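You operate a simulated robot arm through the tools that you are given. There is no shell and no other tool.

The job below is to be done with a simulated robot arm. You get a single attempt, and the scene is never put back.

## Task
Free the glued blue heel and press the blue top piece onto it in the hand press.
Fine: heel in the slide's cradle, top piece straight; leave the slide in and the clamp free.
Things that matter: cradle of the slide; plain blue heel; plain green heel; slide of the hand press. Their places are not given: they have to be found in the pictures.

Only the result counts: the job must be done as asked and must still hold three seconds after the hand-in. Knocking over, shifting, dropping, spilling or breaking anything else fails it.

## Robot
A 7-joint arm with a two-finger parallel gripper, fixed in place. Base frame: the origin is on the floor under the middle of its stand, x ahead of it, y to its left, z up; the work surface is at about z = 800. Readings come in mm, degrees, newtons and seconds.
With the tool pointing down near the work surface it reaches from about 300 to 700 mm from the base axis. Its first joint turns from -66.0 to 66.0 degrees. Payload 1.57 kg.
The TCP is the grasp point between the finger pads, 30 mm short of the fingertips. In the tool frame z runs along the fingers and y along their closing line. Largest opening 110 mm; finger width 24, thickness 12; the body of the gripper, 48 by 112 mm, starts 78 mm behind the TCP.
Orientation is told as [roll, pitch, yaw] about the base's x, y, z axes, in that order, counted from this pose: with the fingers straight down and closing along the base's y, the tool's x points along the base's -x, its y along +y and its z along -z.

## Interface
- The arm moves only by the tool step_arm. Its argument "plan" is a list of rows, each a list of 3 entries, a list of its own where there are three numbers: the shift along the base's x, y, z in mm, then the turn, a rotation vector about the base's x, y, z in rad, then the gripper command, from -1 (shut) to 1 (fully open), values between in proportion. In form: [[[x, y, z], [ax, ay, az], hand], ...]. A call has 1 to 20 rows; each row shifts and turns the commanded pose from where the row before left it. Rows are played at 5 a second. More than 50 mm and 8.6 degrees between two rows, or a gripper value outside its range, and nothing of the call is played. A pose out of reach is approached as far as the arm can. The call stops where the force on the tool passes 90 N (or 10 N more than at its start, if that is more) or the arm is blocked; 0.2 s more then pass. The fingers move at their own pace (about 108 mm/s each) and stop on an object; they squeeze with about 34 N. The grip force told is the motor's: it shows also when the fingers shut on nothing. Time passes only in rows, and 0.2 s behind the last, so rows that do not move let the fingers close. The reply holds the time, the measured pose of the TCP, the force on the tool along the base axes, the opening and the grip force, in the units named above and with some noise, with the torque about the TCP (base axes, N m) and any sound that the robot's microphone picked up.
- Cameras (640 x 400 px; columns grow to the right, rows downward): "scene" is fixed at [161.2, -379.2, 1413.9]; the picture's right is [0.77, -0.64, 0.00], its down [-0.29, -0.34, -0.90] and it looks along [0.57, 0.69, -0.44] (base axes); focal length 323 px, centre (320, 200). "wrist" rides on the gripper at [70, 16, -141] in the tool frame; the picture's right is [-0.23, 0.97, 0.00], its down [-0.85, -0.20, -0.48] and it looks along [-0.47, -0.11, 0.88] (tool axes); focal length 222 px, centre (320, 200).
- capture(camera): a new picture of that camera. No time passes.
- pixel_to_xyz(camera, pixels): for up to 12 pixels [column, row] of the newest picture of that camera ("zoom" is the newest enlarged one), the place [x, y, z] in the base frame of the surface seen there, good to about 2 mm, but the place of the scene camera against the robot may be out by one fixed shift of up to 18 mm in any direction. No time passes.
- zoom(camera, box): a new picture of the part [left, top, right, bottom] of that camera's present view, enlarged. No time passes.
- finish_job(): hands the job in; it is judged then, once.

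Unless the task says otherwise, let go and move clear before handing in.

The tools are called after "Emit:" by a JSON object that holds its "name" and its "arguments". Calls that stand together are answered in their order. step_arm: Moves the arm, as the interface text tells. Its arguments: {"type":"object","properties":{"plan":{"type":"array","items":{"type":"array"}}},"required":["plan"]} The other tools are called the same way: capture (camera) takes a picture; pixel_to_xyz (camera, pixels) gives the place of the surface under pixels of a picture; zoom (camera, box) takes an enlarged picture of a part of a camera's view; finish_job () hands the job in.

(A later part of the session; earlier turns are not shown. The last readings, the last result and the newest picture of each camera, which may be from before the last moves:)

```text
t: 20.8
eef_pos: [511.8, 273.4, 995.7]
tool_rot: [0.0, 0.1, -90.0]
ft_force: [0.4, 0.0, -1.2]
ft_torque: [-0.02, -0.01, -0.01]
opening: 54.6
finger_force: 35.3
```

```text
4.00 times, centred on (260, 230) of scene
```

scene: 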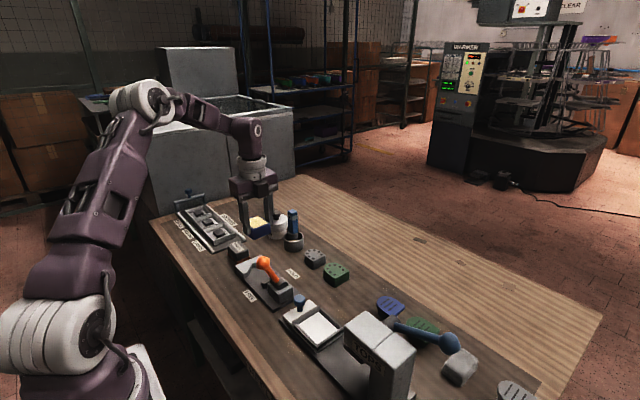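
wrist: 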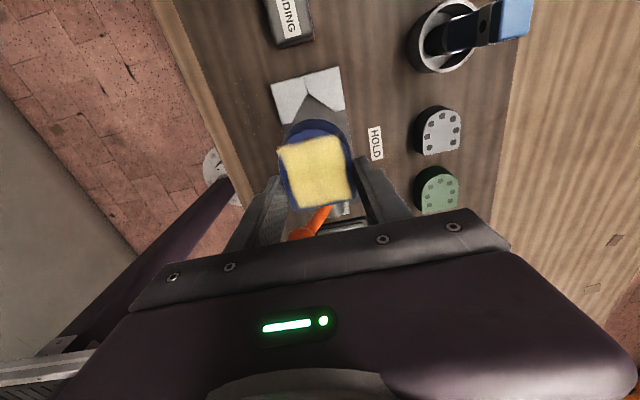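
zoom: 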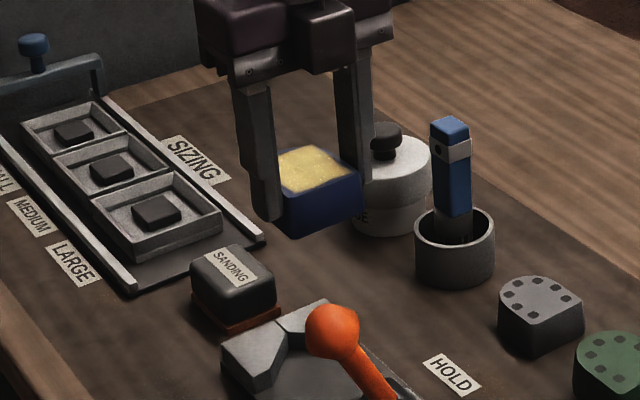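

The heel is held level. I'll zoom in on it with both cameras to find its bottom extents relative to the fingers.

Emit:
{"name": "zoom", "arguments": {"camera": "scene", "box": [240, 205, 304, 245]}}

Emit:
{"name": "pixel_to_xyz", "arguments": {"camera": "zoom", "pixels": [[330, 270], [440, 240], [480, 195], [345, 200], [440, 170], [330, 235], [480, 225], [400, 260]]}}

Emit:
{"name": "zoom", "arguments": {"camera": "wrist", "box": [265, 105, 375, 220]}}

```text
10.00 times, centred on (272, 225) of scene
```

zoom: 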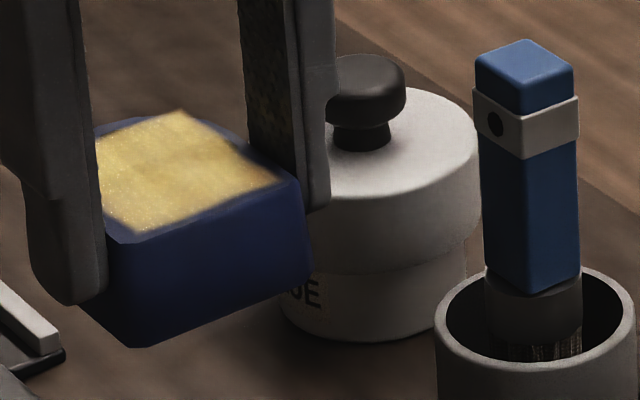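

```text
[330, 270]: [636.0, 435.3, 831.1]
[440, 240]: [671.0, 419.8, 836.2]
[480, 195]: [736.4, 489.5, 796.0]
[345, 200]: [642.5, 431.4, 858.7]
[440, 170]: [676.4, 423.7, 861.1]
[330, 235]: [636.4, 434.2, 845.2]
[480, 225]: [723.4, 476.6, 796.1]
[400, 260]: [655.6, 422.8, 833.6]
```

```text
3.48 times, centred on (320, 162) of wrist
```

zoom: 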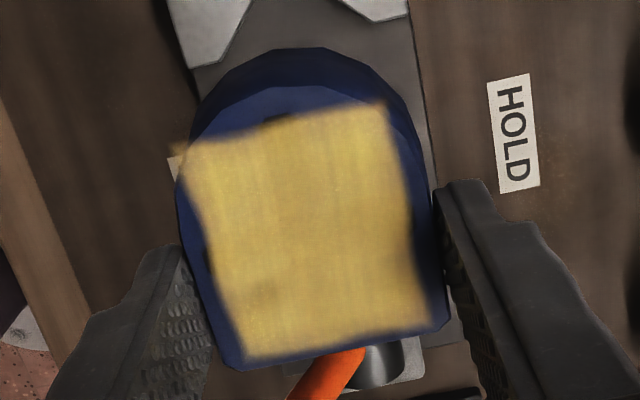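

The breast face shows in the scene zoom from (135,243)–(298,183) at the top to (135,347)–(310,270) at the bottom. I'll measure those edges.

Emit:
{"name": "zoom", "arguments": {"camera": "scene", "box": [240, 205, 304, 245]}}

Emit:
{"name": "pixel_to_xyz", "arguments": {"camera": "zoom", "pixels": [[140, 246], [140, 342], [215, 222], [215, 308], [295, 188], [300, 270], [306, 260], [85, 308], [130, 295], [215, 265]]}}

Emit:
{"name": "zoom", "arguments": {"camera": "wrist", "box": [265, 105, 375, 220]}}

```text
10.00 times, centred on (272, 225) of scene
```

zoom: 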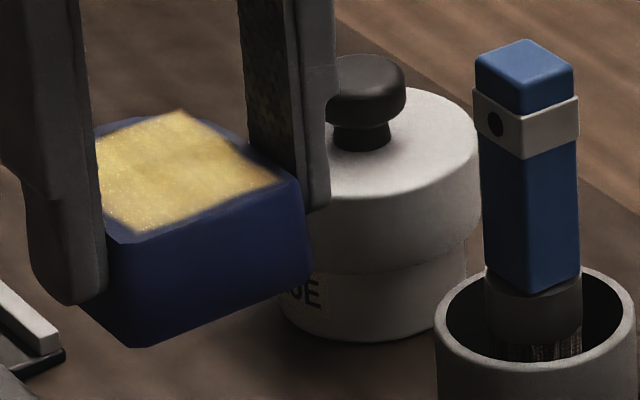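

```text
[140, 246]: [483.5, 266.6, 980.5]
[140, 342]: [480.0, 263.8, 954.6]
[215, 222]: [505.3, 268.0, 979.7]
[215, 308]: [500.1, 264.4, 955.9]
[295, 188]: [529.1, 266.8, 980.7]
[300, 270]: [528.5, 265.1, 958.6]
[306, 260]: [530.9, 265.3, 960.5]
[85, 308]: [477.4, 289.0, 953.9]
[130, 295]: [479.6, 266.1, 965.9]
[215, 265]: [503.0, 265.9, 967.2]
```

```text
3.48 times, centred on (320, 162) of wrist
```

zoom: 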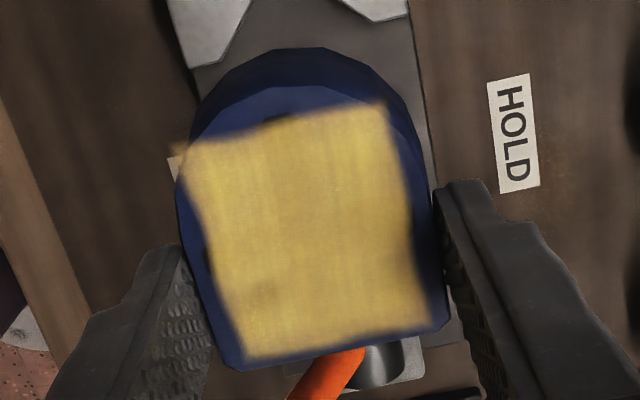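

Emit:
{"name": "pixel_to_xyz", "arguments": {"camera": "zoom", "pixels": [[288, 92], [285, 53], [180, 195], [440, 225], [238, 360], [445, 322], [300, 230], [192, 225], [405, 170], [340, 343], [300, 70], [200, 110]]}}

```text
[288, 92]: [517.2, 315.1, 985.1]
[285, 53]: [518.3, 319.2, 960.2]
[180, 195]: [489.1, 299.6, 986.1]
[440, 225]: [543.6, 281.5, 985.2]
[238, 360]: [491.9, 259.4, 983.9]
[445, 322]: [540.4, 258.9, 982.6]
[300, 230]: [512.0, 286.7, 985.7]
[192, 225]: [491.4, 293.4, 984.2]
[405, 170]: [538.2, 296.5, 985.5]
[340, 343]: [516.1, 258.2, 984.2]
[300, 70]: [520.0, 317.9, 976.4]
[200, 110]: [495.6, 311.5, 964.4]
```

Relative to the TCP, the heel's bottom spans about y -20 to +45 (centre +13) and its top sits about 10.7 mm below the TCP. I'll carry it high over the lever and knob to above the cradle centre, TCP at (511.6, 12.5).

Emit:
{"name": "step_arm", "arguments": {"plan": [[[0, 0, 25], [0, 0, 0], -1], [[0, -30, 0], [0, 0, 0], -1], [[0, -40, 0], [0, 0, 0], -1], [[0, -40, 0], [0, 0, 0], -1], [[0, -40, 0], [0, 0, 0], -1], [[0, -40, 0], [0, 0, 0], -1], [[0, -40, 0], [0, 0, 0], -1], [[0, -31, 0], [0, 0, 0], -1], [[0, 0, -30], [0, 0, 0], -1], [[0, 0, -40], [0, 0, 0], -1], [[0, 0, 0], [0, 0, 0], -1]]}}

Emit:
{"name": "capture", "arguments": {"camera": "wrist"}}

Emit:
{"name": "capture", "arguments": {"camera": "scene"}}

Emit:
{"name": "zoom", "arguments": {"camera": "scene", "box": [260, 230, 400, 350]}}

```text
t: 23.2
eef_pos: [509.2, 12.3, 951.0]
tool_rot: [0.0, -0.1, -90.0]
ft_force: [-1.0, 0.2, -0.8]
ft_torque: [-0.01, 0.01, -0.01]
opening: 54.5
finger_force: 33.6
```

```text
taken
```

wrist: 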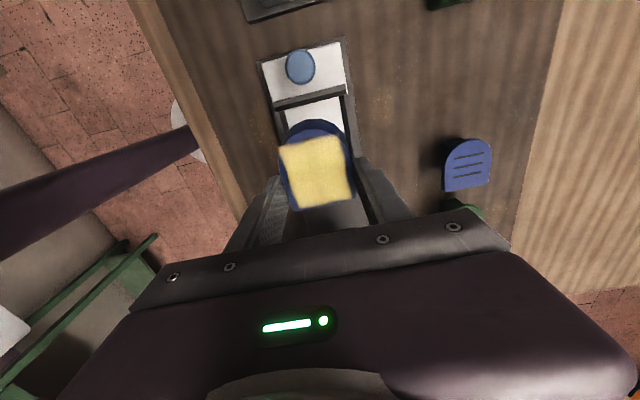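

```text
taken
```

scene: 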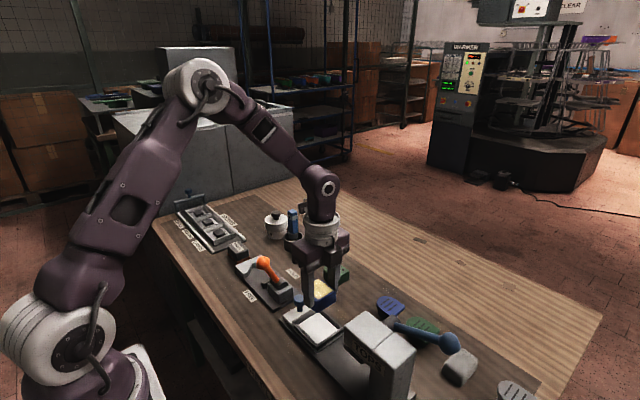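

```text
3.33 times, centred on (330, 290) of scene
```

zoom: 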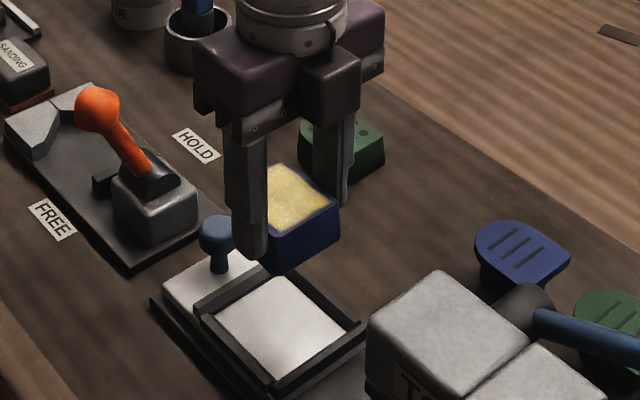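

The heel is above the cradle. I'll lower it to just above the wall tops (bottom at about z=838) and check the alignment.

Emit:
{"name": "step_arm", "arguments": {"plan": [[[0, 0, -35], [0, 0, 0], -1], [[0, 0, -25], [0, 0, 0], -1], [[0, 0, -10], [0, 0, 0], -1], [[0, 0, 0], [0, 0, 0], -1]]}}

Emit:
{"name": "capture", "arguments": {"camera": "wrist"}}

Emit:
{"name": "zoom", "arguments": {"camera": "wrist", "box": [250, 50, 390, 220]}}

Emit:
{"name": "zoom", "arguments": {"camera": "scene", "box": [275, 270, 365, 350]}}

```text
t: 24.2
eef_pos: [509.5, 11.9, 881.6]
tool_rot: [-0.1, 0.1, -90.1]
ft_force: [0.8, -0.4, -1.3]
ft_torque: [0.0, -0.04, -0.03]
opening: 54.8
finger_force: 34.2
```

```text
taken
```

wrist: 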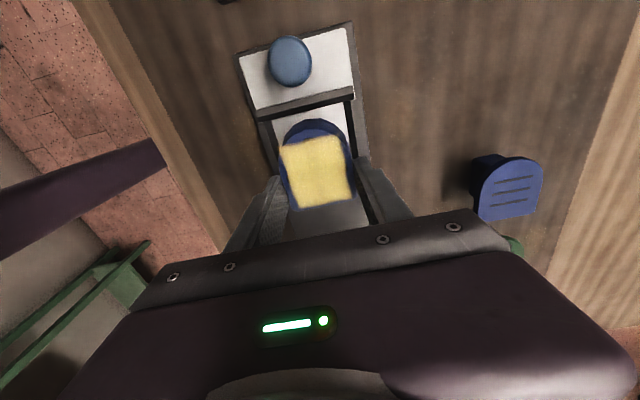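

```text
2.35 times, centred on (320, 135) of wrist
```

zoom: 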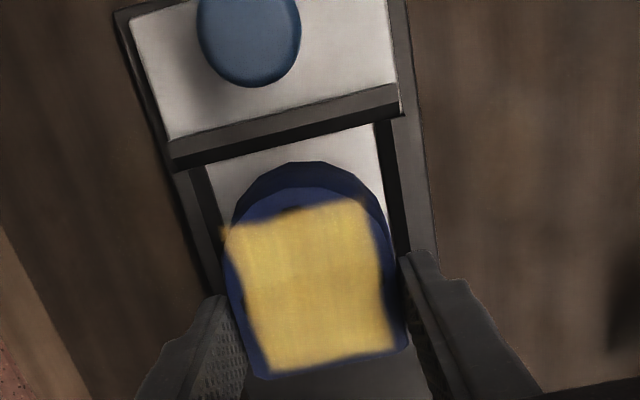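

```text
5.00 times, centred on (320, 310) of scene
```

zoom: 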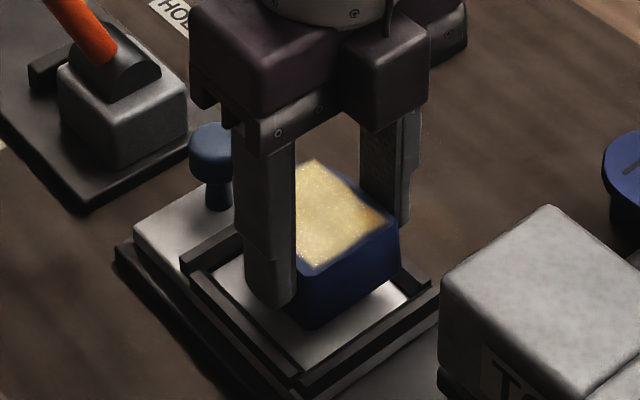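

I'll measure the visible cradle edges against the heel outline in this view.

Emit:
{"name": "zoom", "arguments": {"camera": "wrist", "box": [260, 90, 370, 190]}}

```text
4.00 times, centred on (315, 140) of wrist
```

zoom: 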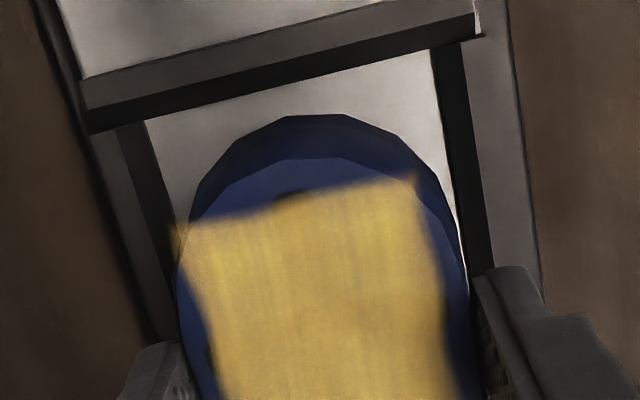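

Emit:
{"name": "pixel_to_xyz", "arguments": {"camera": "zoom", "pixels": [[154, 150], [440, 100], [170, 215], [452, 185], [300, 88], [300, 118], [440, 185], [188, 215], [310, 165], [130, 150], [452, 100], [300, 80]]}}

```text
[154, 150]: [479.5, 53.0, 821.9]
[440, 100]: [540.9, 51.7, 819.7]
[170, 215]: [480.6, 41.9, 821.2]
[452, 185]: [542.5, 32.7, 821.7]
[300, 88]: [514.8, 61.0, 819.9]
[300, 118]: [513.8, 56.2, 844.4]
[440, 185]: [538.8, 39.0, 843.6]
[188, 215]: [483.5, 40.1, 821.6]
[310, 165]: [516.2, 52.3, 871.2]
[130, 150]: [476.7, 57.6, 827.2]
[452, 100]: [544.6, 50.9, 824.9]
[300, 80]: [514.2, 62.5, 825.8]
```

The cradle spans x 480–543 and y -10.5–62, and the heel lies inside it with a few mm on each side. I'll lower it slowly to the floor.

Emit:
{"name": "step_arm", "arguments": {"plan": [[[0, 0.5, -5], [0, 0, 0], -1], [[0, 0, -4], [0, 0, 0], -1], [[0, 0, -3], [0, 0, 0], -1], [[0, 0, 0], [0, 0, 0], -1]]}}

```text
t: 25.2
eef_pos: [511.4, 13.2, 870.1]
tool_rot: [0.0, 0.0, -90.0]
ft_force: [0.3, -1.0, -1.1]
ft_torque: [-0.01, -0.01, 0.01]
opening: 54.6
finger_force: 34.1
```

There is no contact force at TCP z=870, where the heel bottom is about 827, below the wall tops. It's inside the frame, so I'll continue the last few mm.

Emit:
{"name": "step_arm", "arguments": {"plan": [[[0, 0, -2], [0, 0, 0], -1], [[0, 0, -2], [0, 0, 0], -1], [[0, 0, -1], [0, 0, 0], -1], [[0, 0, 0], [0, 0, 0], -1]]}}

Emit:
{"name": "zoom", "arguments": {"camera": "scene", "box": [275, 270, 365, 350]}}

Emit:
{"name": "zoom", "arguments": {"camera": "wrist", "box": [250, 50, 390, 220]}}

```text
t: 26.2
eef_pos: [510.9, 13.3, 864.2]
tool_rot: [0.0, 0.1, -90.0]
ft_force: [0.0, -0.7, -1.4]
ft_torque: [-0.03, -0.01, 0.01]
opening: 54.5
finger_force: 34.3
```

```text
5.00 times, centred on (320, 310) of scene
```

zoom: 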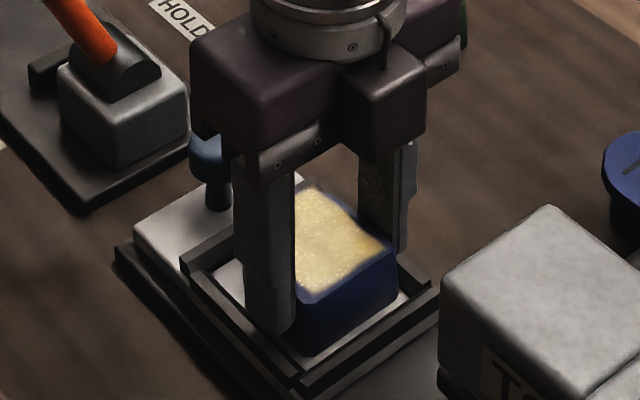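

```text
2.35 times, centred on (320, 135) of wrist
```

zoom: 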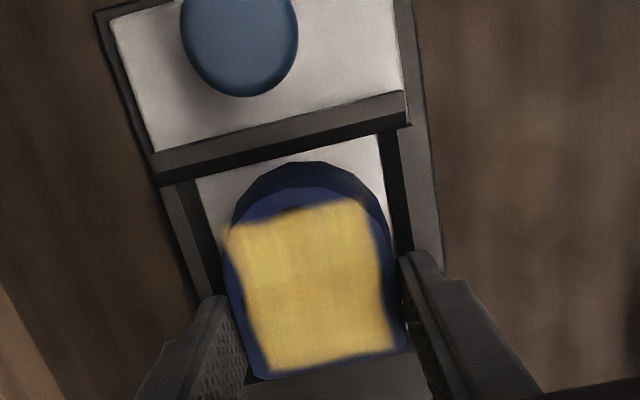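

No contact yet at z=864, so I'll go down 1 mm at a time until I feel the floor.

Emit:
{"name": "step_arm", "arguments": {"plan": [[[0, 0, -1], [0, 0, 0], -1], [[0, 0, 0], [0, 0, 0], -1]]}}

Emit:
{"name": "step_arm", "arguments": {"plan": [[[0, 0, -0.7], [0, 0, 0], -1], [[0, 0, 0], [0, 0, 0], -1]]}}

```text
t: 26.8
eef_pos: [511.4, 13.8, 863.2]
tool_rot: [0.1, 0.0, -90.0]
ft_force: [-1.1, 1.0, 5.0]
ft_torque: [0.04, -0.06, 0.04]
opening: 54.8
finger_force: 34.4
```

```text
t: 27.4
eef_pos: [511.7, 13.6, 863.2]
tool_rot: [0.1, 0.0, -90.0]
ft_force: [-7.7, -1.4, 38.8]
ft_torque: [0.03, 0.36, 0.05]
opening: 54.7
finger_force: 33.9
```

The upward force of 39 N at z=863.2 means the heel is on the cradle floor. I'll relieve the pressure, open the fingers, and move straight up.

Emit:
{"name": "step_arm", "arguments": {"plan": [[[0, 0, 0.7], [0, 0, 0], -1], [[0, 0, 0], [0, 0, 0], -0.1], [[0, 0, 0], [0, 0, 0], 0.1], [[0, 0, 0], [0, 0, 0], 0.3], [[0, 0, 0], [0, 0, 0], 0.4], [[0, 0, 20], [0, 0, 0], 0.4], [[0, 0, 40], [0, 0, 0], 0.4], [[0, 0, 40], [0, 0, 0], 0.4], [[0, 0, 0], [0, 0, 0], 0.4]]}}

Emit:
{"name": "capture", "arguments": {"camera": "wrist"}}

Emit:
{"name": "zoom", "arguments": {"camera": "wrist", "box": [260, 100, 380, 210]}}

Emit:
{"name": "zoom", "arguments": {"camera": "scene", "box": [275, 270, 365, 350]}}

```text
t: 29.4
eef_pos: [510.6, 11.9, 963.7]
tool_rot: [0.0, 0.0, -90.0]
ft_force: [0.3, 0.4, 0.8]
ft_torque: [0.02, 0.03, 0.02]
opening: 76.8
finger_force: 0.0
```

```text
taken
```

wrist: 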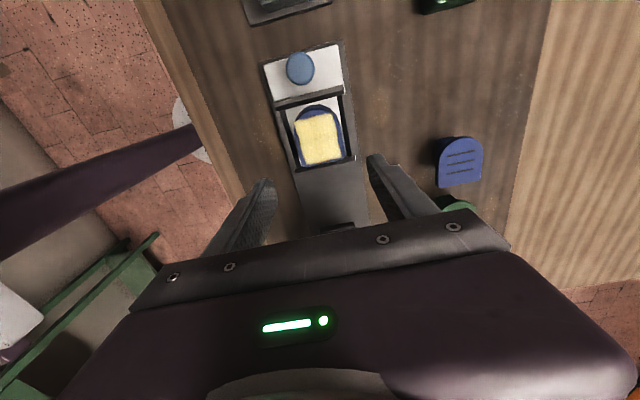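

```text
3.64 times, centred on (320, 155) of wrist
```

zoom: 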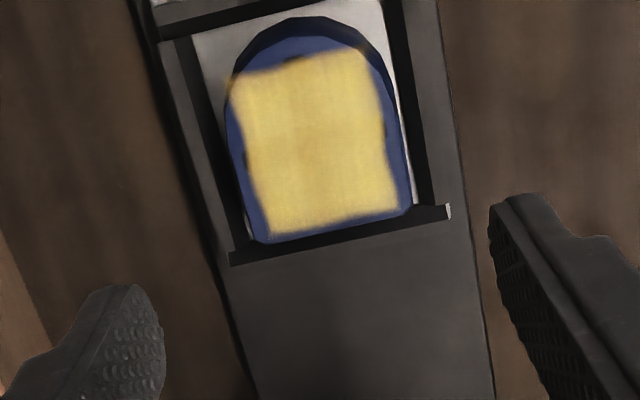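

```text
5.00 times, centred on (320, 310) of scene
```

zoom: 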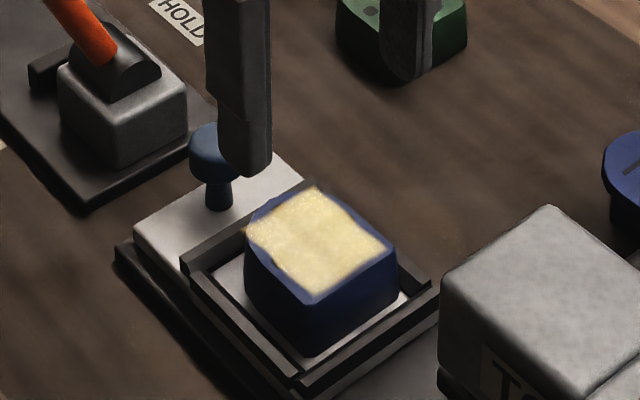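

The heel sits in the cradle, square and upright. I'll measure its top outline, which is where the top piece has to go.

Emit:
{"name": "zoom", "arguments": {"camera": "wrist", "box": [280, 95, 360, 180]}}

```text
4.71 times, centred on (320, 138) of wrist
```

zoom: 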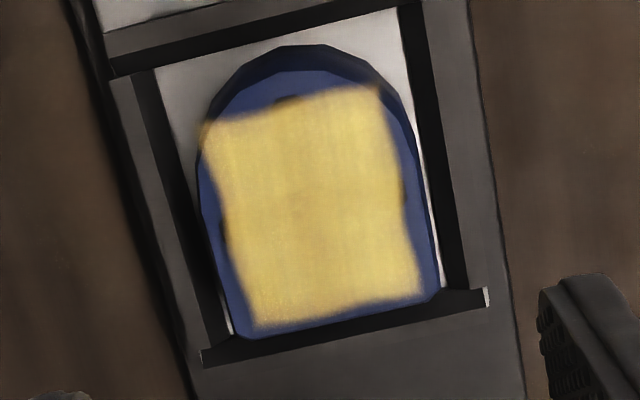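

Emit:
{"name": "pixel_to_xyz", "arguments": {"camera": "zoom", "pixels": [[204, 200], [222, 270], [412, 170], [428, 240], [250, 333], [340, 316], [430, 292], [302, 75], [310, 200], [300, 52], [236, 318], [437, 275]]}}

```text
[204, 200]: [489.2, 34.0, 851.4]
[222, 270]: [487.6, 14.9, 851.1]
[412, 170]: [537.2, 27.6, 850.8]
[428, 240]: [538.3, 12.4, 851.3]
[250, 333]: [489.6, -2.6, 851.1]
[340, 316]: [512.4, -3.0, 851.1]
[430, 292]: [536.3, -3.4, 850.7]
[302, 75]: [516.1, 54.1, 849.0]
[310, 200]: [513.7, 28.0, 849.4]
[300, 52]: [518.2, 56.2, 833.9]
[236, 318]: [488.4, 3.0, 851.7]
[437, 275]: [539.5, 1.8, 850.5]
```

The heel top spans about y -3.3–55.5, centred near x 512, with its top at z≈852. Now the top piece: I'll zoom in with the scene camera to find its thickness and the stand beneath.

Emit:
{"name": "zoom", "arguments": {"camera": "scene", "box": [370, 288, 414, 326]}}

Emit:
{"name": "pixel_to_xyz", "arguments": {"camera": "zoom", "pixels": [[105, 155], [108, 175], [112, 195], [118, 215], [125, 240], [130, 270], [200, 240], [210, 265], [215, 290], [230, 310], [480, 180], [460, 215]]}}

```text
10.53 times, centred on (392, 307) of scene
```

zoom: 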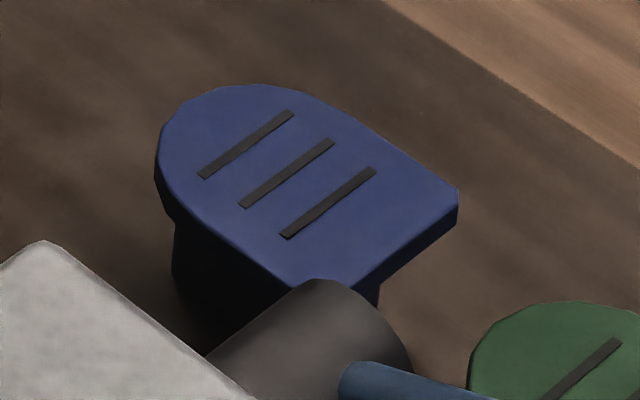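

```text
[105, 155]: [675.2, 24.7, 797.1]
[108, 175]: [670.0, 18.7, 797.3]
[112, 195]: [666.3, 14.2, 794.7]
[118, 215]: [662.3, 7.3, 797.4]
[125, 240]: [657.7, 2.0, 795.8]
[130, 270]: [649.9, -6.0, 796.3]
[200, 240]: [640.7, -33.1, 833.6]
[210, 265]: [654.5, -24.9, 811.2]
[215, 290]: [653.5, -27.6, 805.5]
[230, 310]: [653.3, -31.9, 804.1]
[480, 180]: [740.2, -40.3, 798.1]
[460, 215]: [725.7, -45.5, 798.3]
```

Emit:
{"name": "pixel_to_xyz", "arguments": {"camera": "zoom", "pixels": [[190, 215], [190, 222], [190, 228], [190, 234], [190, 240], [190, 248], [440, 210], [440, 222], [440, 232], [440, 240], [375, 285], [375, 300]]}}

Emit:
{"name": "zoom", "arguments": {"camera": "scene", "box": [374, 295, 396, 320]}}

```text
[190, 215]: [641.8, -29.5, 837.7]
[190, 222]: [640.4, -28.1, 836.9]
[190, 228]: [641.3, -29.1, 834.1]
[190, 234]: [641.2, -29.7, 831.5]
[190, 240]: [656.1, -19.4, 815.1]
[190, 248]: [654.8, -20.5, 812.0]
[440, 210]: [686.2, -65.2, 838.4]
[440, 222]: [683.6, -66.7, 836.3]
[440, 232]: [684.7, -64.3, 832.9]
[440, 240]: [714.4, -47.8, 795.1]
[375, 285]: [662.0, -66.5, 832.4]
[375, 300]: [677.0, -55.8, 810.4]
```

```text
16.00 times, centred on (385, 308) of scene
```

zoom: 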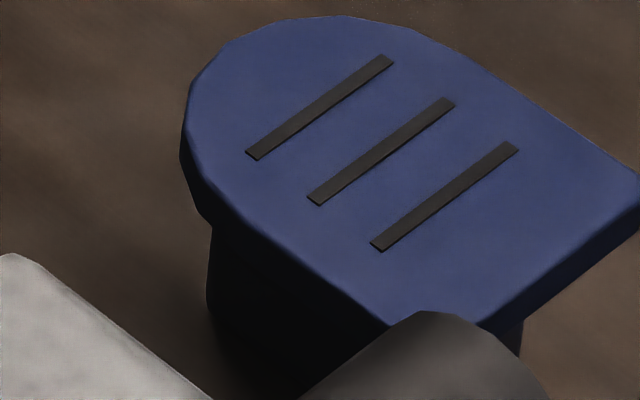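

The slab is about 8 mm thick (top at z≈841, bottom ≈833) and overhangs a smaller stand by some 14 mm, so I can grip just its edge. I'll move above it, keeping the same wrist angle.

Emit:
{"name": "step_arm", "arguments": {"plan": [[[0, 0, 25], [0, 0, 0], 0.4], [[33, -14, 0], [0, 0, 0], 0.4], [[33, -14, 0], [0, 0, 0], 0.4], [[33, -14, 0], [0, 0, 0], 0.4], [[33, -14, 0], [0, 0, 0], 0.4], [[33, -14, 0], [0, 0, 0], 0.4], [[0, 0, 0], [0, 0, 0], 0.4]]}}

Emit:
{"name": "capture", "arguments": {"camera": "wrist"}}

Emit:
{"name": "zoom", "arguments": {"camera": "wrist", "box": [265, 90, 375, 190]}}

```text
t: 31.0
eef_pos: [676.4, -56.0, 987.4]
tool_rot: [-0.1, -0.1, -90.1]
ft_force: [-0.4, -0.1, 0.7]
ft_torque: [-0.03, -0.03, -0.02]
opening: 77.0
finger_force: 0.1
```

```text
taken
```

wrist: 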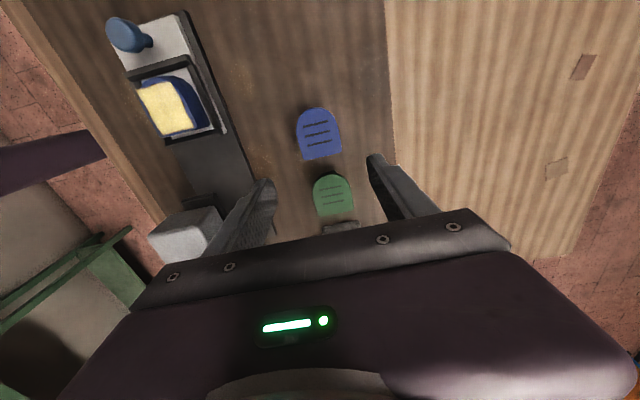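

```text
4.00 times, centred on (320, 140) of wrist
```

zoom: 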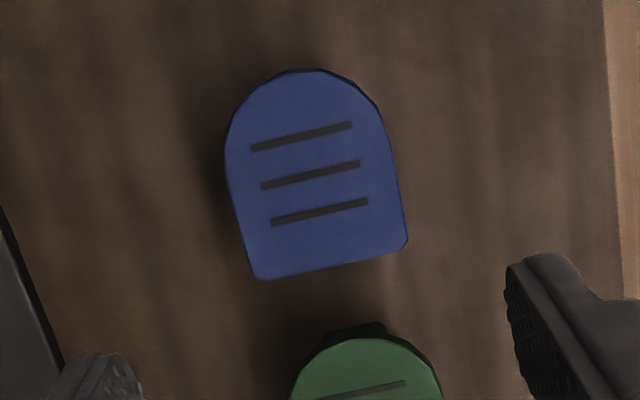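

The blue top piece's flat edge is at zoom (255,278)–(408,247) and its tip at (310,70). I'll measure it and the green neighbour.

Emit:
{"name": "pixel_to_xyz", "arguments": {"camera": "zoom", "pixels": [[229, 160], [236, 210], [393, 165], [403, 225], [258, 275], [330, 262], [403, 246], [312, 73], [318, 170], [366, 345], [240, 235], [404, 235]]}}

```text
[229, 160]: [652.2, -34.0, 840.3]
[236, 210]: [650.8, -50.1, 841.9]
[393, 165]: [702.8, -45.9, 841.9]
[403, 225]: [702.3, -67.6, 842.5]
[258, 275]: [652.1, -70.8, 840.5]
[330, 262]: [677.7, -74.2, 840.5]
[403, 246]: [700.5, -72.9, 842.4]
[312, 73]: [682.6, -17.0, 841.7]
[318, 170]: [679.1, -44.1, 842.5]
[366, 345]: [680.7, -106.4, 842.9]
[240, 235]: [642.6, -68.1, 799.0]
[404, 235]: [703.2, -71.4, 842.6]
```

The top piece spans x 650–703 and y -74.6 to -16.5, the same size as the heel top. I'll grip it across x at y≈-58.4, the same place relative to its flat edge as on the heel, with tips at about z=835.

Emit:
{"name": "step_arm", "arguments": {"plan": [[[0, -2, -40], [0, 0, 0], 0.4], [[0, 0, -40], [0, 0, 0], 0.4], [[0, 0, -25], [0, 0, 0], 0.4], [[0, 0, -12], [0, 0, 0], 0.4], [[0, 0, 0], [0, 0, 0], 0.4]]}}

Emit:
{"name": "capture", "arguments": {"camera": "wrist"}}

Emit:
{"name": "zoom", "arguments": {"camera": "scene", "box": [360, 265, 440, 335]}}

```text
t: 32.2
eef_pos: [677.9, -58.4, 870.8]
tool_rot: [0.1, 0.0, -90.0]
ft_force: [0.5, 0.3, 0.6]
ft_torque: [0.05, 0.0, -0.04]
opening: 77.2
finger_force: 0.1
```

```text
taken
```

wrist: 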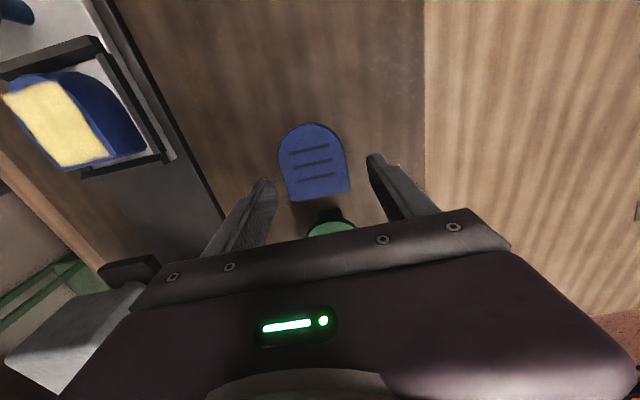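

```text
5.71 times, centred on (400, 300) of scene
```

zoom: 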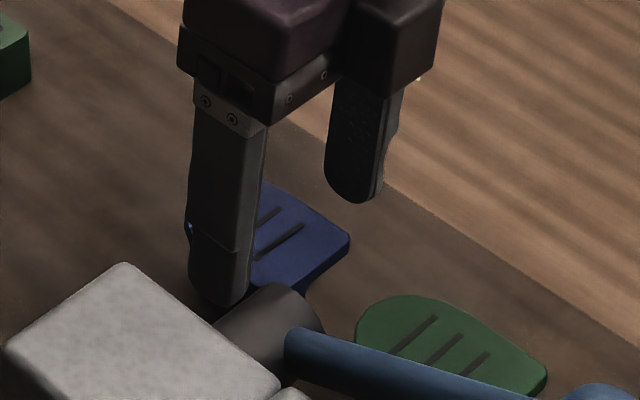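

The fingers straddle the slab. I'll go down the last 7 mm and close.

Emit:
{"name": "step_arm", "arguments": {"plan": [[[0, 0, -4], [0, 0, 0], 0.4], [[0, 0, -3], [0, 0, 0], 0.4], [[0, 0, 0], [0, 0, 0], 0.2], [[0, 0, 0], [0, 0, 0], 0.0], [[0, 0, 0], [0, 0, 0], -0.3], [[0, 0, 0], [0, 0, 0], -1], [[0, 0, 0], [0, 0, 0], -1]]}}

Emit:
{"name": "capture", "arguments": {"camera": "wrist"}}

Emit:
{"name": "zoom", "arguments": {"camera": "scene", "box": [360, 265, 440, 335]}}

```text
t: 33.8
eef_pos: [676.3, -58.7, 863.5]
tool_rot: [0.0, 0.1, -90.0]
ft_force: [0.3, -0.8, -1.0]
ft_torque: [0.0, -0.01, -0.02]
opening: 52.1
finger_force: 34.0
```

```text
taken
```

wrist: 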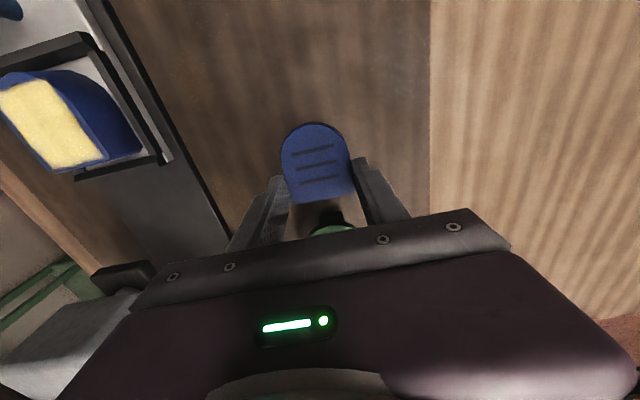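

```text
5.71 times, centred on (400, 300) of scene
```

zoom: 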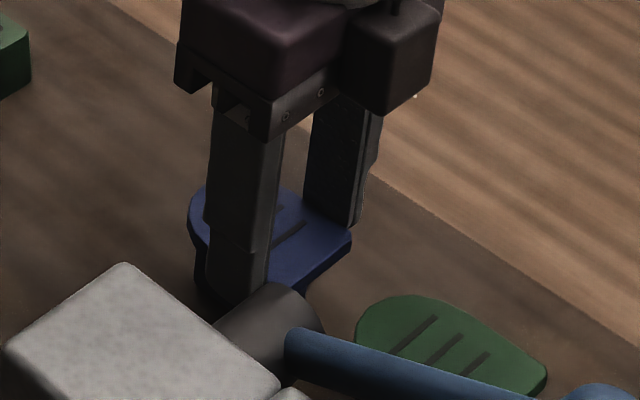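

The slab is gripped at 52.1 mm. I'll lift slowly and check that only the slab comes up.

Emit:
{"name": "step_arm", "arguments": {"plan": [[[0, 0, 4], [0, 0, 0], -1], [[0, 0, 8], [0, 0, 0], -1], [[0, 0, 15], [0, 0, 0], -1], [[0, 0, 25], [0, 0, 0], -1], [[0, 0, 30], [0, 0, 0], -1], [[0, 0, 30], [0, 0, 0], -1], [[0, 0, 0], [0, 0, 0], -1]]}}

Emit:
{"name": "capture", "arguments": {"camera": "wrist"}}

Emit:
{"name": "zoom", "arguments": {"camera": "scene", "box": [345, 220, 445, 335]}}

Emit:
{"name": "zoom", "arguments": {"camera": "wrist", "box": [265, 100, 375, 220]}}

```text
t: 35.4
eef_pos: [673.8, -60.4, 976.7]
tool_rot: [0.0, 0.2, -89.9]
ft_force: [-0.2, 0.6, -0.7]
ft_torque: [0.04, 0.0, -0.03]
opening: 52.7
finger_force: 33.9
```

```text
taken
```

wrist: 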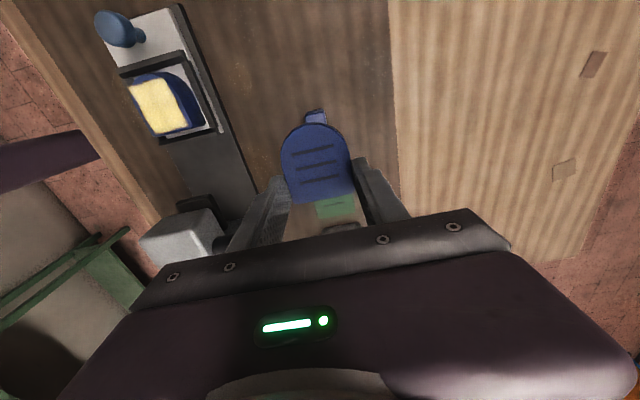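

```text
3.48 times, centred on (395, 278) of scene
```

zoom: 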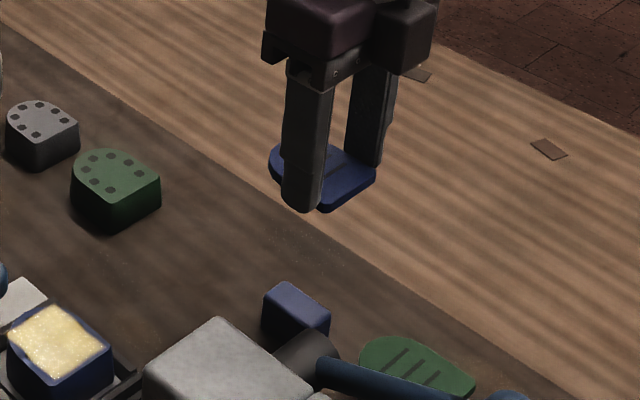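

```text
3.33 times, centred on (320, 160) of wrist
```

zoom: 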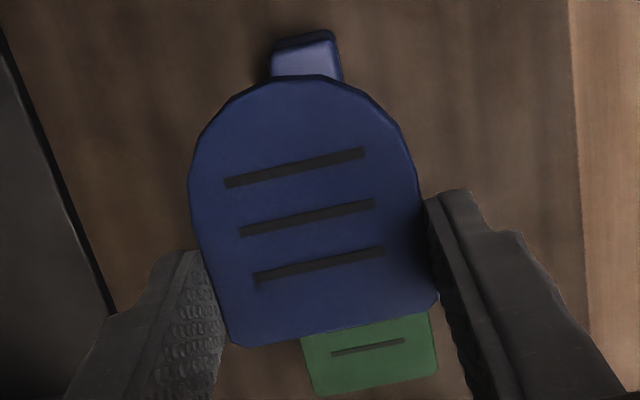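

Only the slab came up, and its blue block stayed behind. I'll measure where the slab sits relative to the TCP.

Emit:
{"name": "pixel_to_xyz", "arguments": {"camera": "zoom", "pixels": [[305, 80], [330, 327], [240, 342], [428, 305], [195, 200], [415, 200], [310, 215], [230, 325], [432, 285], [290, 78], [360, 322], [270, 336]]}}

Emit:
{"name": "step_arm", "arguments": {"plan": [[[0, 0, 0], [0, 0, 0], -1]]}}

Emit:
{"name": "step_arm", "arguments": {"plan": [[[0, 0, 0], [0, 0, 0], -1]]}}

Emit:
{"name": "step_arm", "arguments": {"plan": [[[0, 0, 0], [0, 0, 0], -1]]}}

```text
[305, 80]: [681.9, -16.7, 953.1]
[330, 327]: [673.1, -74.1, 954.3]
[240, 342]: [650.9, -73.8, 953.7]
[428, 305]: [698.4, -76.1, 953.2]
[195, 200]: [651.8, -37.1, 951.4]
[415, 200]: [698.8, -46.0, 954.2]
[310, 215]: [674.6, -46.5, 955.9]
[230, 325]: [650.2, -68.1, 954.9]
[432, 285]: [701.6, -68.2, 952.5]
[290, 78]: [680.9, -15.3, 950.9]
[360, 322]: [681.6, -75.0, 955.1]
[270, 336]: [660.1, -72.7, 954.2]
```

```text
t: 35.8
eef_pos: [674.8, -59.2, 976.2]
tool_rot: [0.0, 0.0, -90.0]
ft_force: [0.3, 0.1, -1.6]
ft_torque: [0.04, 0.02, -0.02]
opening: 52.2
finger_force: 33.8
```

```text
t: 36.2
eef_pos: [674.6, -57.9, 975.8]
tool_rot: [0.0, 0.0, -90.0]
ft_force: [-0.3, -0.9, -0.8]
ft_torque: [0.0, -0.02, 0.04]
opening: 52.1
finger_force: 34.5
```

```text
t: 36.6
eef_pos: [675.0, -59.7, 975.3]
tool_rot: [0.0, 0.1, -90.0]
ft_force: [-0.3, -0.8, -0.8]
ft_torque: [-0.03, 0.01, 0.01]
opening: 52.4
finger_force: 33.9
```

The slab sits relative to the TCP almost exactly as the heel did (flat edge at -16.2, tip at +42.6). So releasing it at the heel's release position should line them up. I'll move above the heel and check.

Emit:
{"name": "step_arm", "arguments": {"plan": [[[-33, 14.3, 0], [0, 0, 0], -1], [[-33, 14.3, 0], [0, 0, 0], -1], [[-33, 14.3, 0], [0, 0, 0], -1], [[-33, 14.3, 0], [0, 0, 0], -1], [[-33, 14.3, 0], [0, 0, 0], -1], [[0, 0, -40], [0, 0, 0], -1], [[0, 0, -25], [0, 0, 0], -1], [[0, 0, 0], [0, 0, 0], -1], [[0, 0, 0], [0, 0, 0], -1]]}}

Emit:
{"name": "capture", "arguments": {"camera": "wrist"}}

Emit:
{"name": "zoom", "arguments": {"camera": "wrist", "box": [255, 80, 375, 220]}}

Emit:
{"name": "zoom", "arguments": {"camera": "scene", "box": [275, 260, 365, 350]}}

```text
t: 38.6
eef_pos: [510.5, 13.6, 910.9]
tool_rot: [0.0, 0.0, -90.0]
ft_force: [-0.6, 0.9, -0.9]
ft_torque: [0.01, -0.02, 0.03]
opening: 52.2
finger_force: 33.7
```

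```text
taken
```

wrist: 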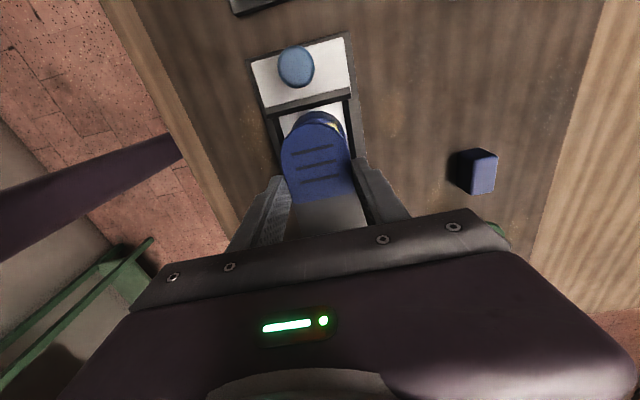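

```text
2.86 times, centred on (315, 150) of wrist
```

zoom: 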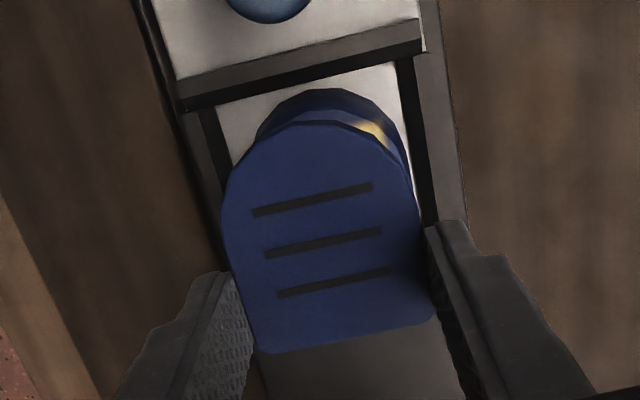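

```text
4.44 times, centred on (320, 305) of scene
```

zoom: 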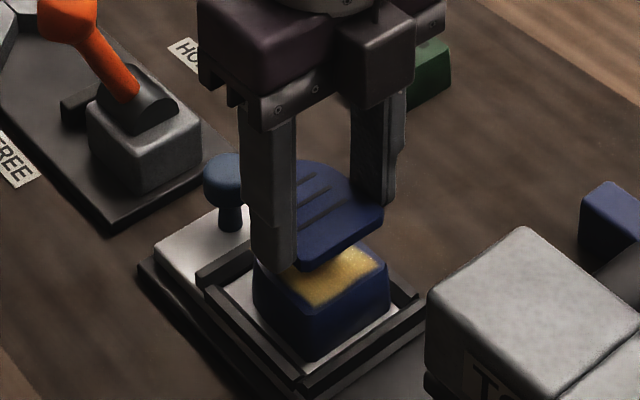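

The slab is hovering about 28 mm above the heel, square with it. I'll go down to about 6 mm above and compare edges.

Emit:
{"name": "step_arm", "arguments": {"plan": [[[0, 0, -12], [0, 0, 0], -1], [[0, 0, -10], [0, 0, 0], -1], [[0, 0, 0], [0, 0, 0], -1], [[0, 0, 0], [0, 0, 0], -1]]}}

Emit:
{"name": "capture", "arguments": {"camera": "wrist"}}

Emit:
{"name": "zoom", "arguments": {"camera": "scene", "box": [295, 285, 355, 345]}}

Emit:
{"name": "zoom", "arguments": {"camera": "wrist", "box": [255, 80, 375, 220]}}

```text
t: 39.6
eef_pos: [511.8, 13.4, 887.3]
tool_rot: [-0.1, 0.0, -90.0]
ft_force: [0.5, -0.1, 0.3]
ft_torque: [0.0, 0.02, 0.0]
opening: 52.4
finger_force: 34.1
```

```text
taken
```

wrist: 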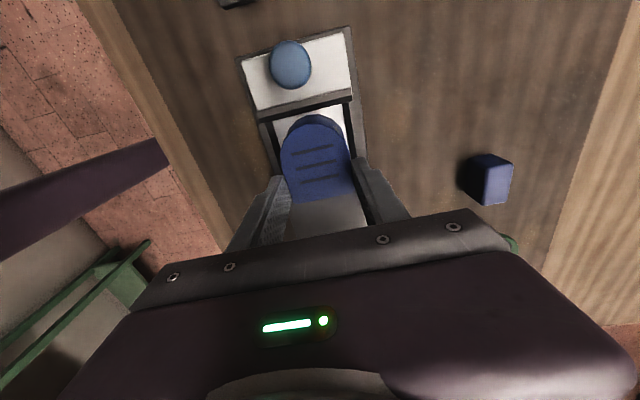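

```text
6.67 times, centred on (325, 315) of scene
```

zoom: 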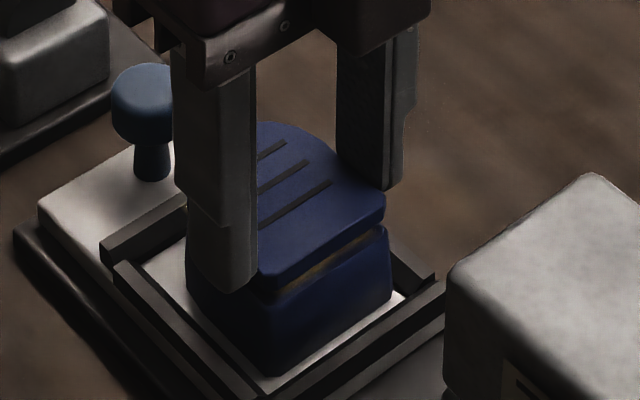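

```text
2.86 times, centred on (315, 150) of wrist
```

zoom: 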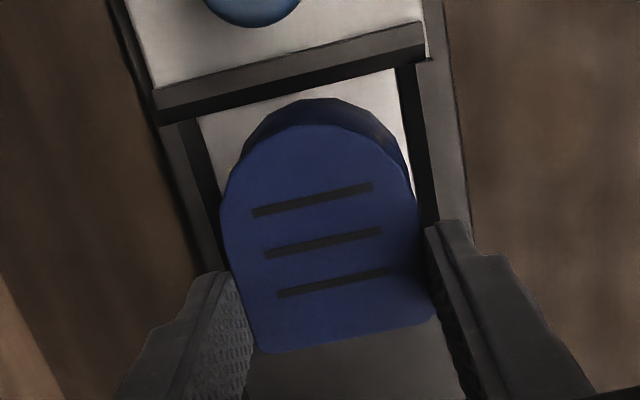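

Emit:
{"name": "zoom", "arguments": {"camera": "scene", "box": [295, 285, 355, 345]}}

Emit:
{"name": "pixel_to_xyz", "arguments": {"camera": "zoom", "pixels": [[320, 252], [320, 258], [350, 236], [350, 242], [300, 296], [330, 282], [360, 268], [330, 300], [385, 215], [391, 240], [380, 200], [270, 310]]}}

```text
6.67 times, centred on (325, 315) of scene
```

zoom: 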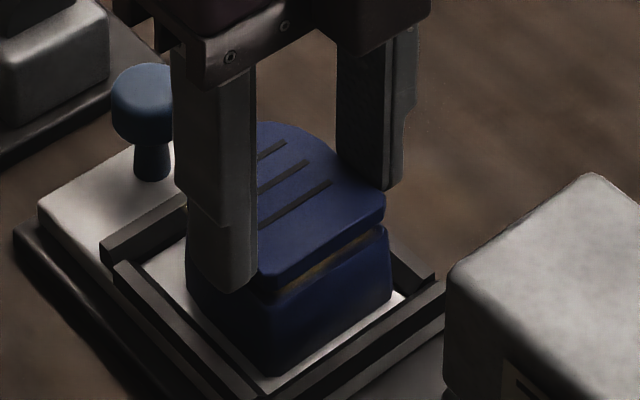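

```text
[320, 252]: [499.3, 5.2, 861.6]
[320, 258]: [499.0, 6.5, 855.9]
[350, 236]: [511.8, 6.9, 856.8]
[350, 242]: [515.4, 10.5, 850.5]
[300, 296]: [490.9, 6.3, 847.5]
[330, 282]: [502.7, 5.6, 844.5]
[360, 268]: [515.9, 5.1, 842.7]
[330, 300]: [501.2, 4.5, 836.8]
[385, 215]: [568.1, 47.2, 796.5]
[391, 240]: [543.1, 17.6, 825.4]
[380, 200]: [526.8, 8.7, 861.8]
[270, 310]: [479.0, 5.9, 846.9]
```

In the scene camera the slab's flat face (y≈6.2) and the heel's (y≈6.3 near its top) agree within about 0.5 mm. I'll lower in small steps until they touch.

Emit:
{"name": "step_arm", "arguments": {"plan": [[[0, 0, -2], [0, 0, 0], -1], [[0, 0, -1], [0, 0, 0], -1], [[0, 0, 0], [0, 0, 0], -1]]}}

Emit:
{"name": "step_arm", "arguments": {"plan": [[[0, 0, -1], [0, 0, 0], -1], [[0, 0, 0], [0, 0, 0], -1]]}}

Emit:
{"name": "step_arm", "arguments": {"plan": [[[0, 0, -0.7], [0, 0, 0], -1], [[0, 0, 0], [0, 0, 0], -1]]}}

```text
t: 40.4
eef_pos: [511.4, 12.6, 885.1]
tool_rot: [0.0, 0.1, -89.9]
ft_force: [-0.6, 0.1, -1.2]
ft_torque: [-0.02, 0.0, 0.01]
opening: 52.3
finger_force: 34.3
```

```text
t: 41.0
eef_pos: [510.6, 13.5, 884.4]
tool_rot: [0.0, -0.1, -90.0]
ft_force: [0.1, -0.6, 0.2]
ft_torque: [-0.01, 0.0, 0.01]
opening: 52.3
finger_force: 34.5
```

```text
t: 41.6
eef_pos: [511.1, 13.4, 883.4]
tool_rot: [0.0, 0.0, -90.0]
ft_force: [0.1, -0.1, -0.5]
ft_torque: [0.02, -0.01, -0.04]
opening: 52.1
finger_force: 34.1
```

No contact yet at z=883.4, so I'll keep lowering in sub-millimetre steps.

Emit:
{"name": "step_arm", "arguments": {"plan": [[[0, 0, -0.7], [0, 0, 0], -1], [[0, 0, 0], [0, 0, 0], -1]]}}

Emit:
{"name": "step_arm", "arguments": {"plan": [[[0, 0, -0.6], [0, 0, 0], -1], [[0, 0, 0], [0, 0, 0], -1]]}}

```text
t: 42.2
eef_pos: [510.1, 12.3, 883.9]
tool_rot: [0.0, 0.1, -90.1]
ft_force: [0.2, 0.0, -0.9]
ft_torque: [0.01, 0.0, -0.02]
opening: 52.2
finger_force: 33.6
```

```text
t: 42.8
eef_pos: [510.0, 14.8, 882.4]
tool_rot: [-0.1, 0.0, -90.0]
ft_force: [-0.5, -0.2, 0.2]
ft_torque: [-0.01, 0.0, 0.01]
opening: 52.5
finger_force: 33.8
```

Emit:
{"name": "step_arm", "arguments": {"plan": [[[0, 0, -0.6], [0, 0, 0], -1], [[0, 0, 0], [0, 0, 0], -1]]}}

Emit:
{"name": "zoom", "arguments": {"camera": "scene", "box": [300, 300, 345, 345]}}

```text
t: 43.4
eef_pos: [511.0, 13.3, 881.5]
tool_rot: [0.1, 0.1, -90.0]
ft_force: [0.1, -2.7, 8.3]
ft_torque: [-0.09, -0.23, -0.13]
opening: 52.3
finger_force: 33.7
```

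```text
8.89 times, centred on (322, 322) of scene
```

zoom: 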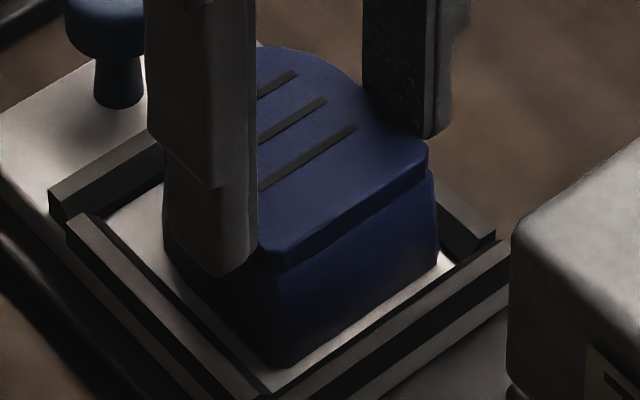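

Contact at 8 N: the slab is sitting on the glue. I'll press down slightly more to seat it, then open and go straight up.

Emit:
{"name": "step_arm", "arguments": {"plan": [[[0, 0, -0.4], [0, 0, 0], -1], [[0, 0, 0], [0, 0, 0], -1]]}}

Emit:
{"name": "step_arm", "arguments": {"plan": [[[0, 0, 0.4], [0, 0, 0], -1], [[0, 0, 0], [0, 0, 0], 0.0], [[0, 0, 0], [0, 0, 0], 0.2], [[0, 0, 0], [0, 0, 0], 0.4], [[0, 0, 0], [0, 0, 0], 0.4], [[0, 0, 20], [0, 0, 0], 0.4], [[0, 0, 40], [0, 0, 0], 0.4], [[0, 0, 30], [0, 0, 0], 0.4], [[0, 0, 0], [0, 0, 0], 0.4]]}}

Emit:
{"name": "capture", "arguments": {"camera": "wrist"}}

Emit:
{"name": "zoom", "arguments": {"camera": "wrist", "box": [270, 90, 370, 190]}}

Emit:
{"name": "zoom", "arguments": {"camera": "scene", "box": [290, 290, 350, 345]}}

```text
t: 44.0
eef_pos: [510.4, 14.2, 882.5]
tool_rot: [0.1, 0.0, -90.1]
ft_force: [1.1, -2.0, 14.7]
ft_torque: [-0.04, -0.37, -0.08]
opening: 52.4
finger_force: 33.9
```

```text
t: 46.0
eef_pos: [510.6, 13.3, 972.0]
tool_rot: [0.1, 0.0, -90.0]
ft_force: [0.2, -0.4, 0.0]
ft_torque: [0.01, 0.0, 0.02]
opening: 77.0
finger_force: 0.0
```

```text
taken
```

wrist: 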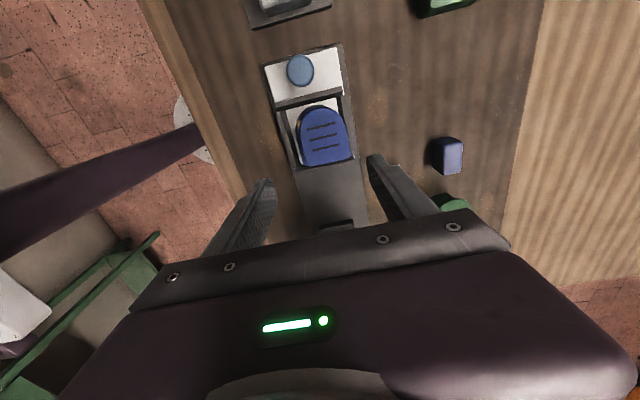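

```text
4.00 times, centred on (320, 140) of wrist
```

zoom: 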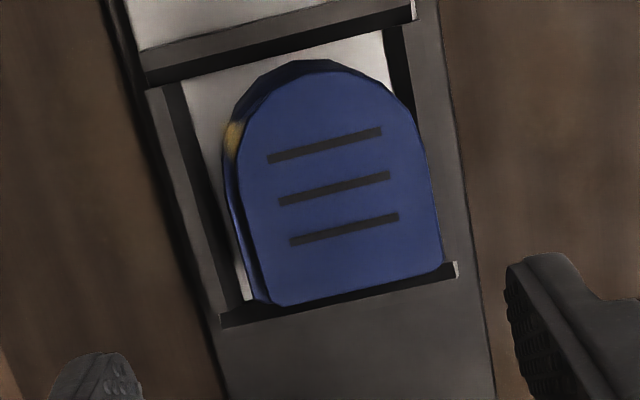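

```text
7.27 times, centred on (320, 318) of scene
```

zoom: 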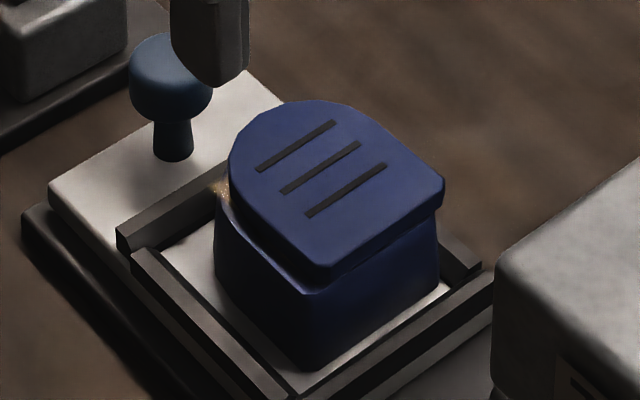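

The slab seems to have shifted toward +x while the fingers opened: the heel side and glue are showing on the left at zoom (235,140). I'll measure the offset.

Emit:
{"name": "zoom", "arguments": {"camera": "wrist", "box": [270, 90, 370, 190]}}

Emit:
{"name": "pixel_to_xyz", "arguments": {"camera": "zoom", "pixels": [[242, 180], [252, 240], [424, 160], [438, 235], [280, 302], [360, 287], [435, 268], [325, 76], [335, 190], [300, 66], [228, 180], [240, 250]]}}

```text
4.00 times, centred on (320, 140) of wrist
```

zoom: 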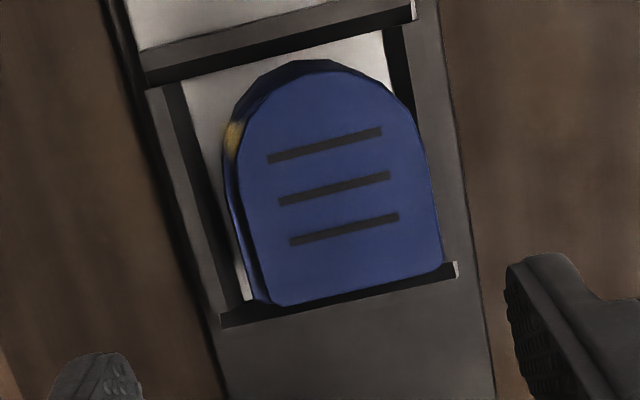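

```text
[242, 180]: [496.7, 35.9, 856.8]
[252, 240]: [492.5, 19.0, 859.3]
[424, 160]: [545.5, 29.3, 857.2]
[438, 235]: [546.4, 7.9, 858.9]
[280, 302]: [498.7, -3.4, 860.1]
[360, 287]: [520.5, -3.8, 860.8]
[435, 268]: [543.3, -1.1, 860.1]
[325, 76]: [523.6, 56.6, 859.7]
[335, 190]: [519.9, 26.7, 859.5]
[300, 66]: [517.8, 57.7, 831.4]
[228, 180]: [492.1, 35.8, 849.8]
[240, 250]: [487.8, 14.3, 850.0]
```

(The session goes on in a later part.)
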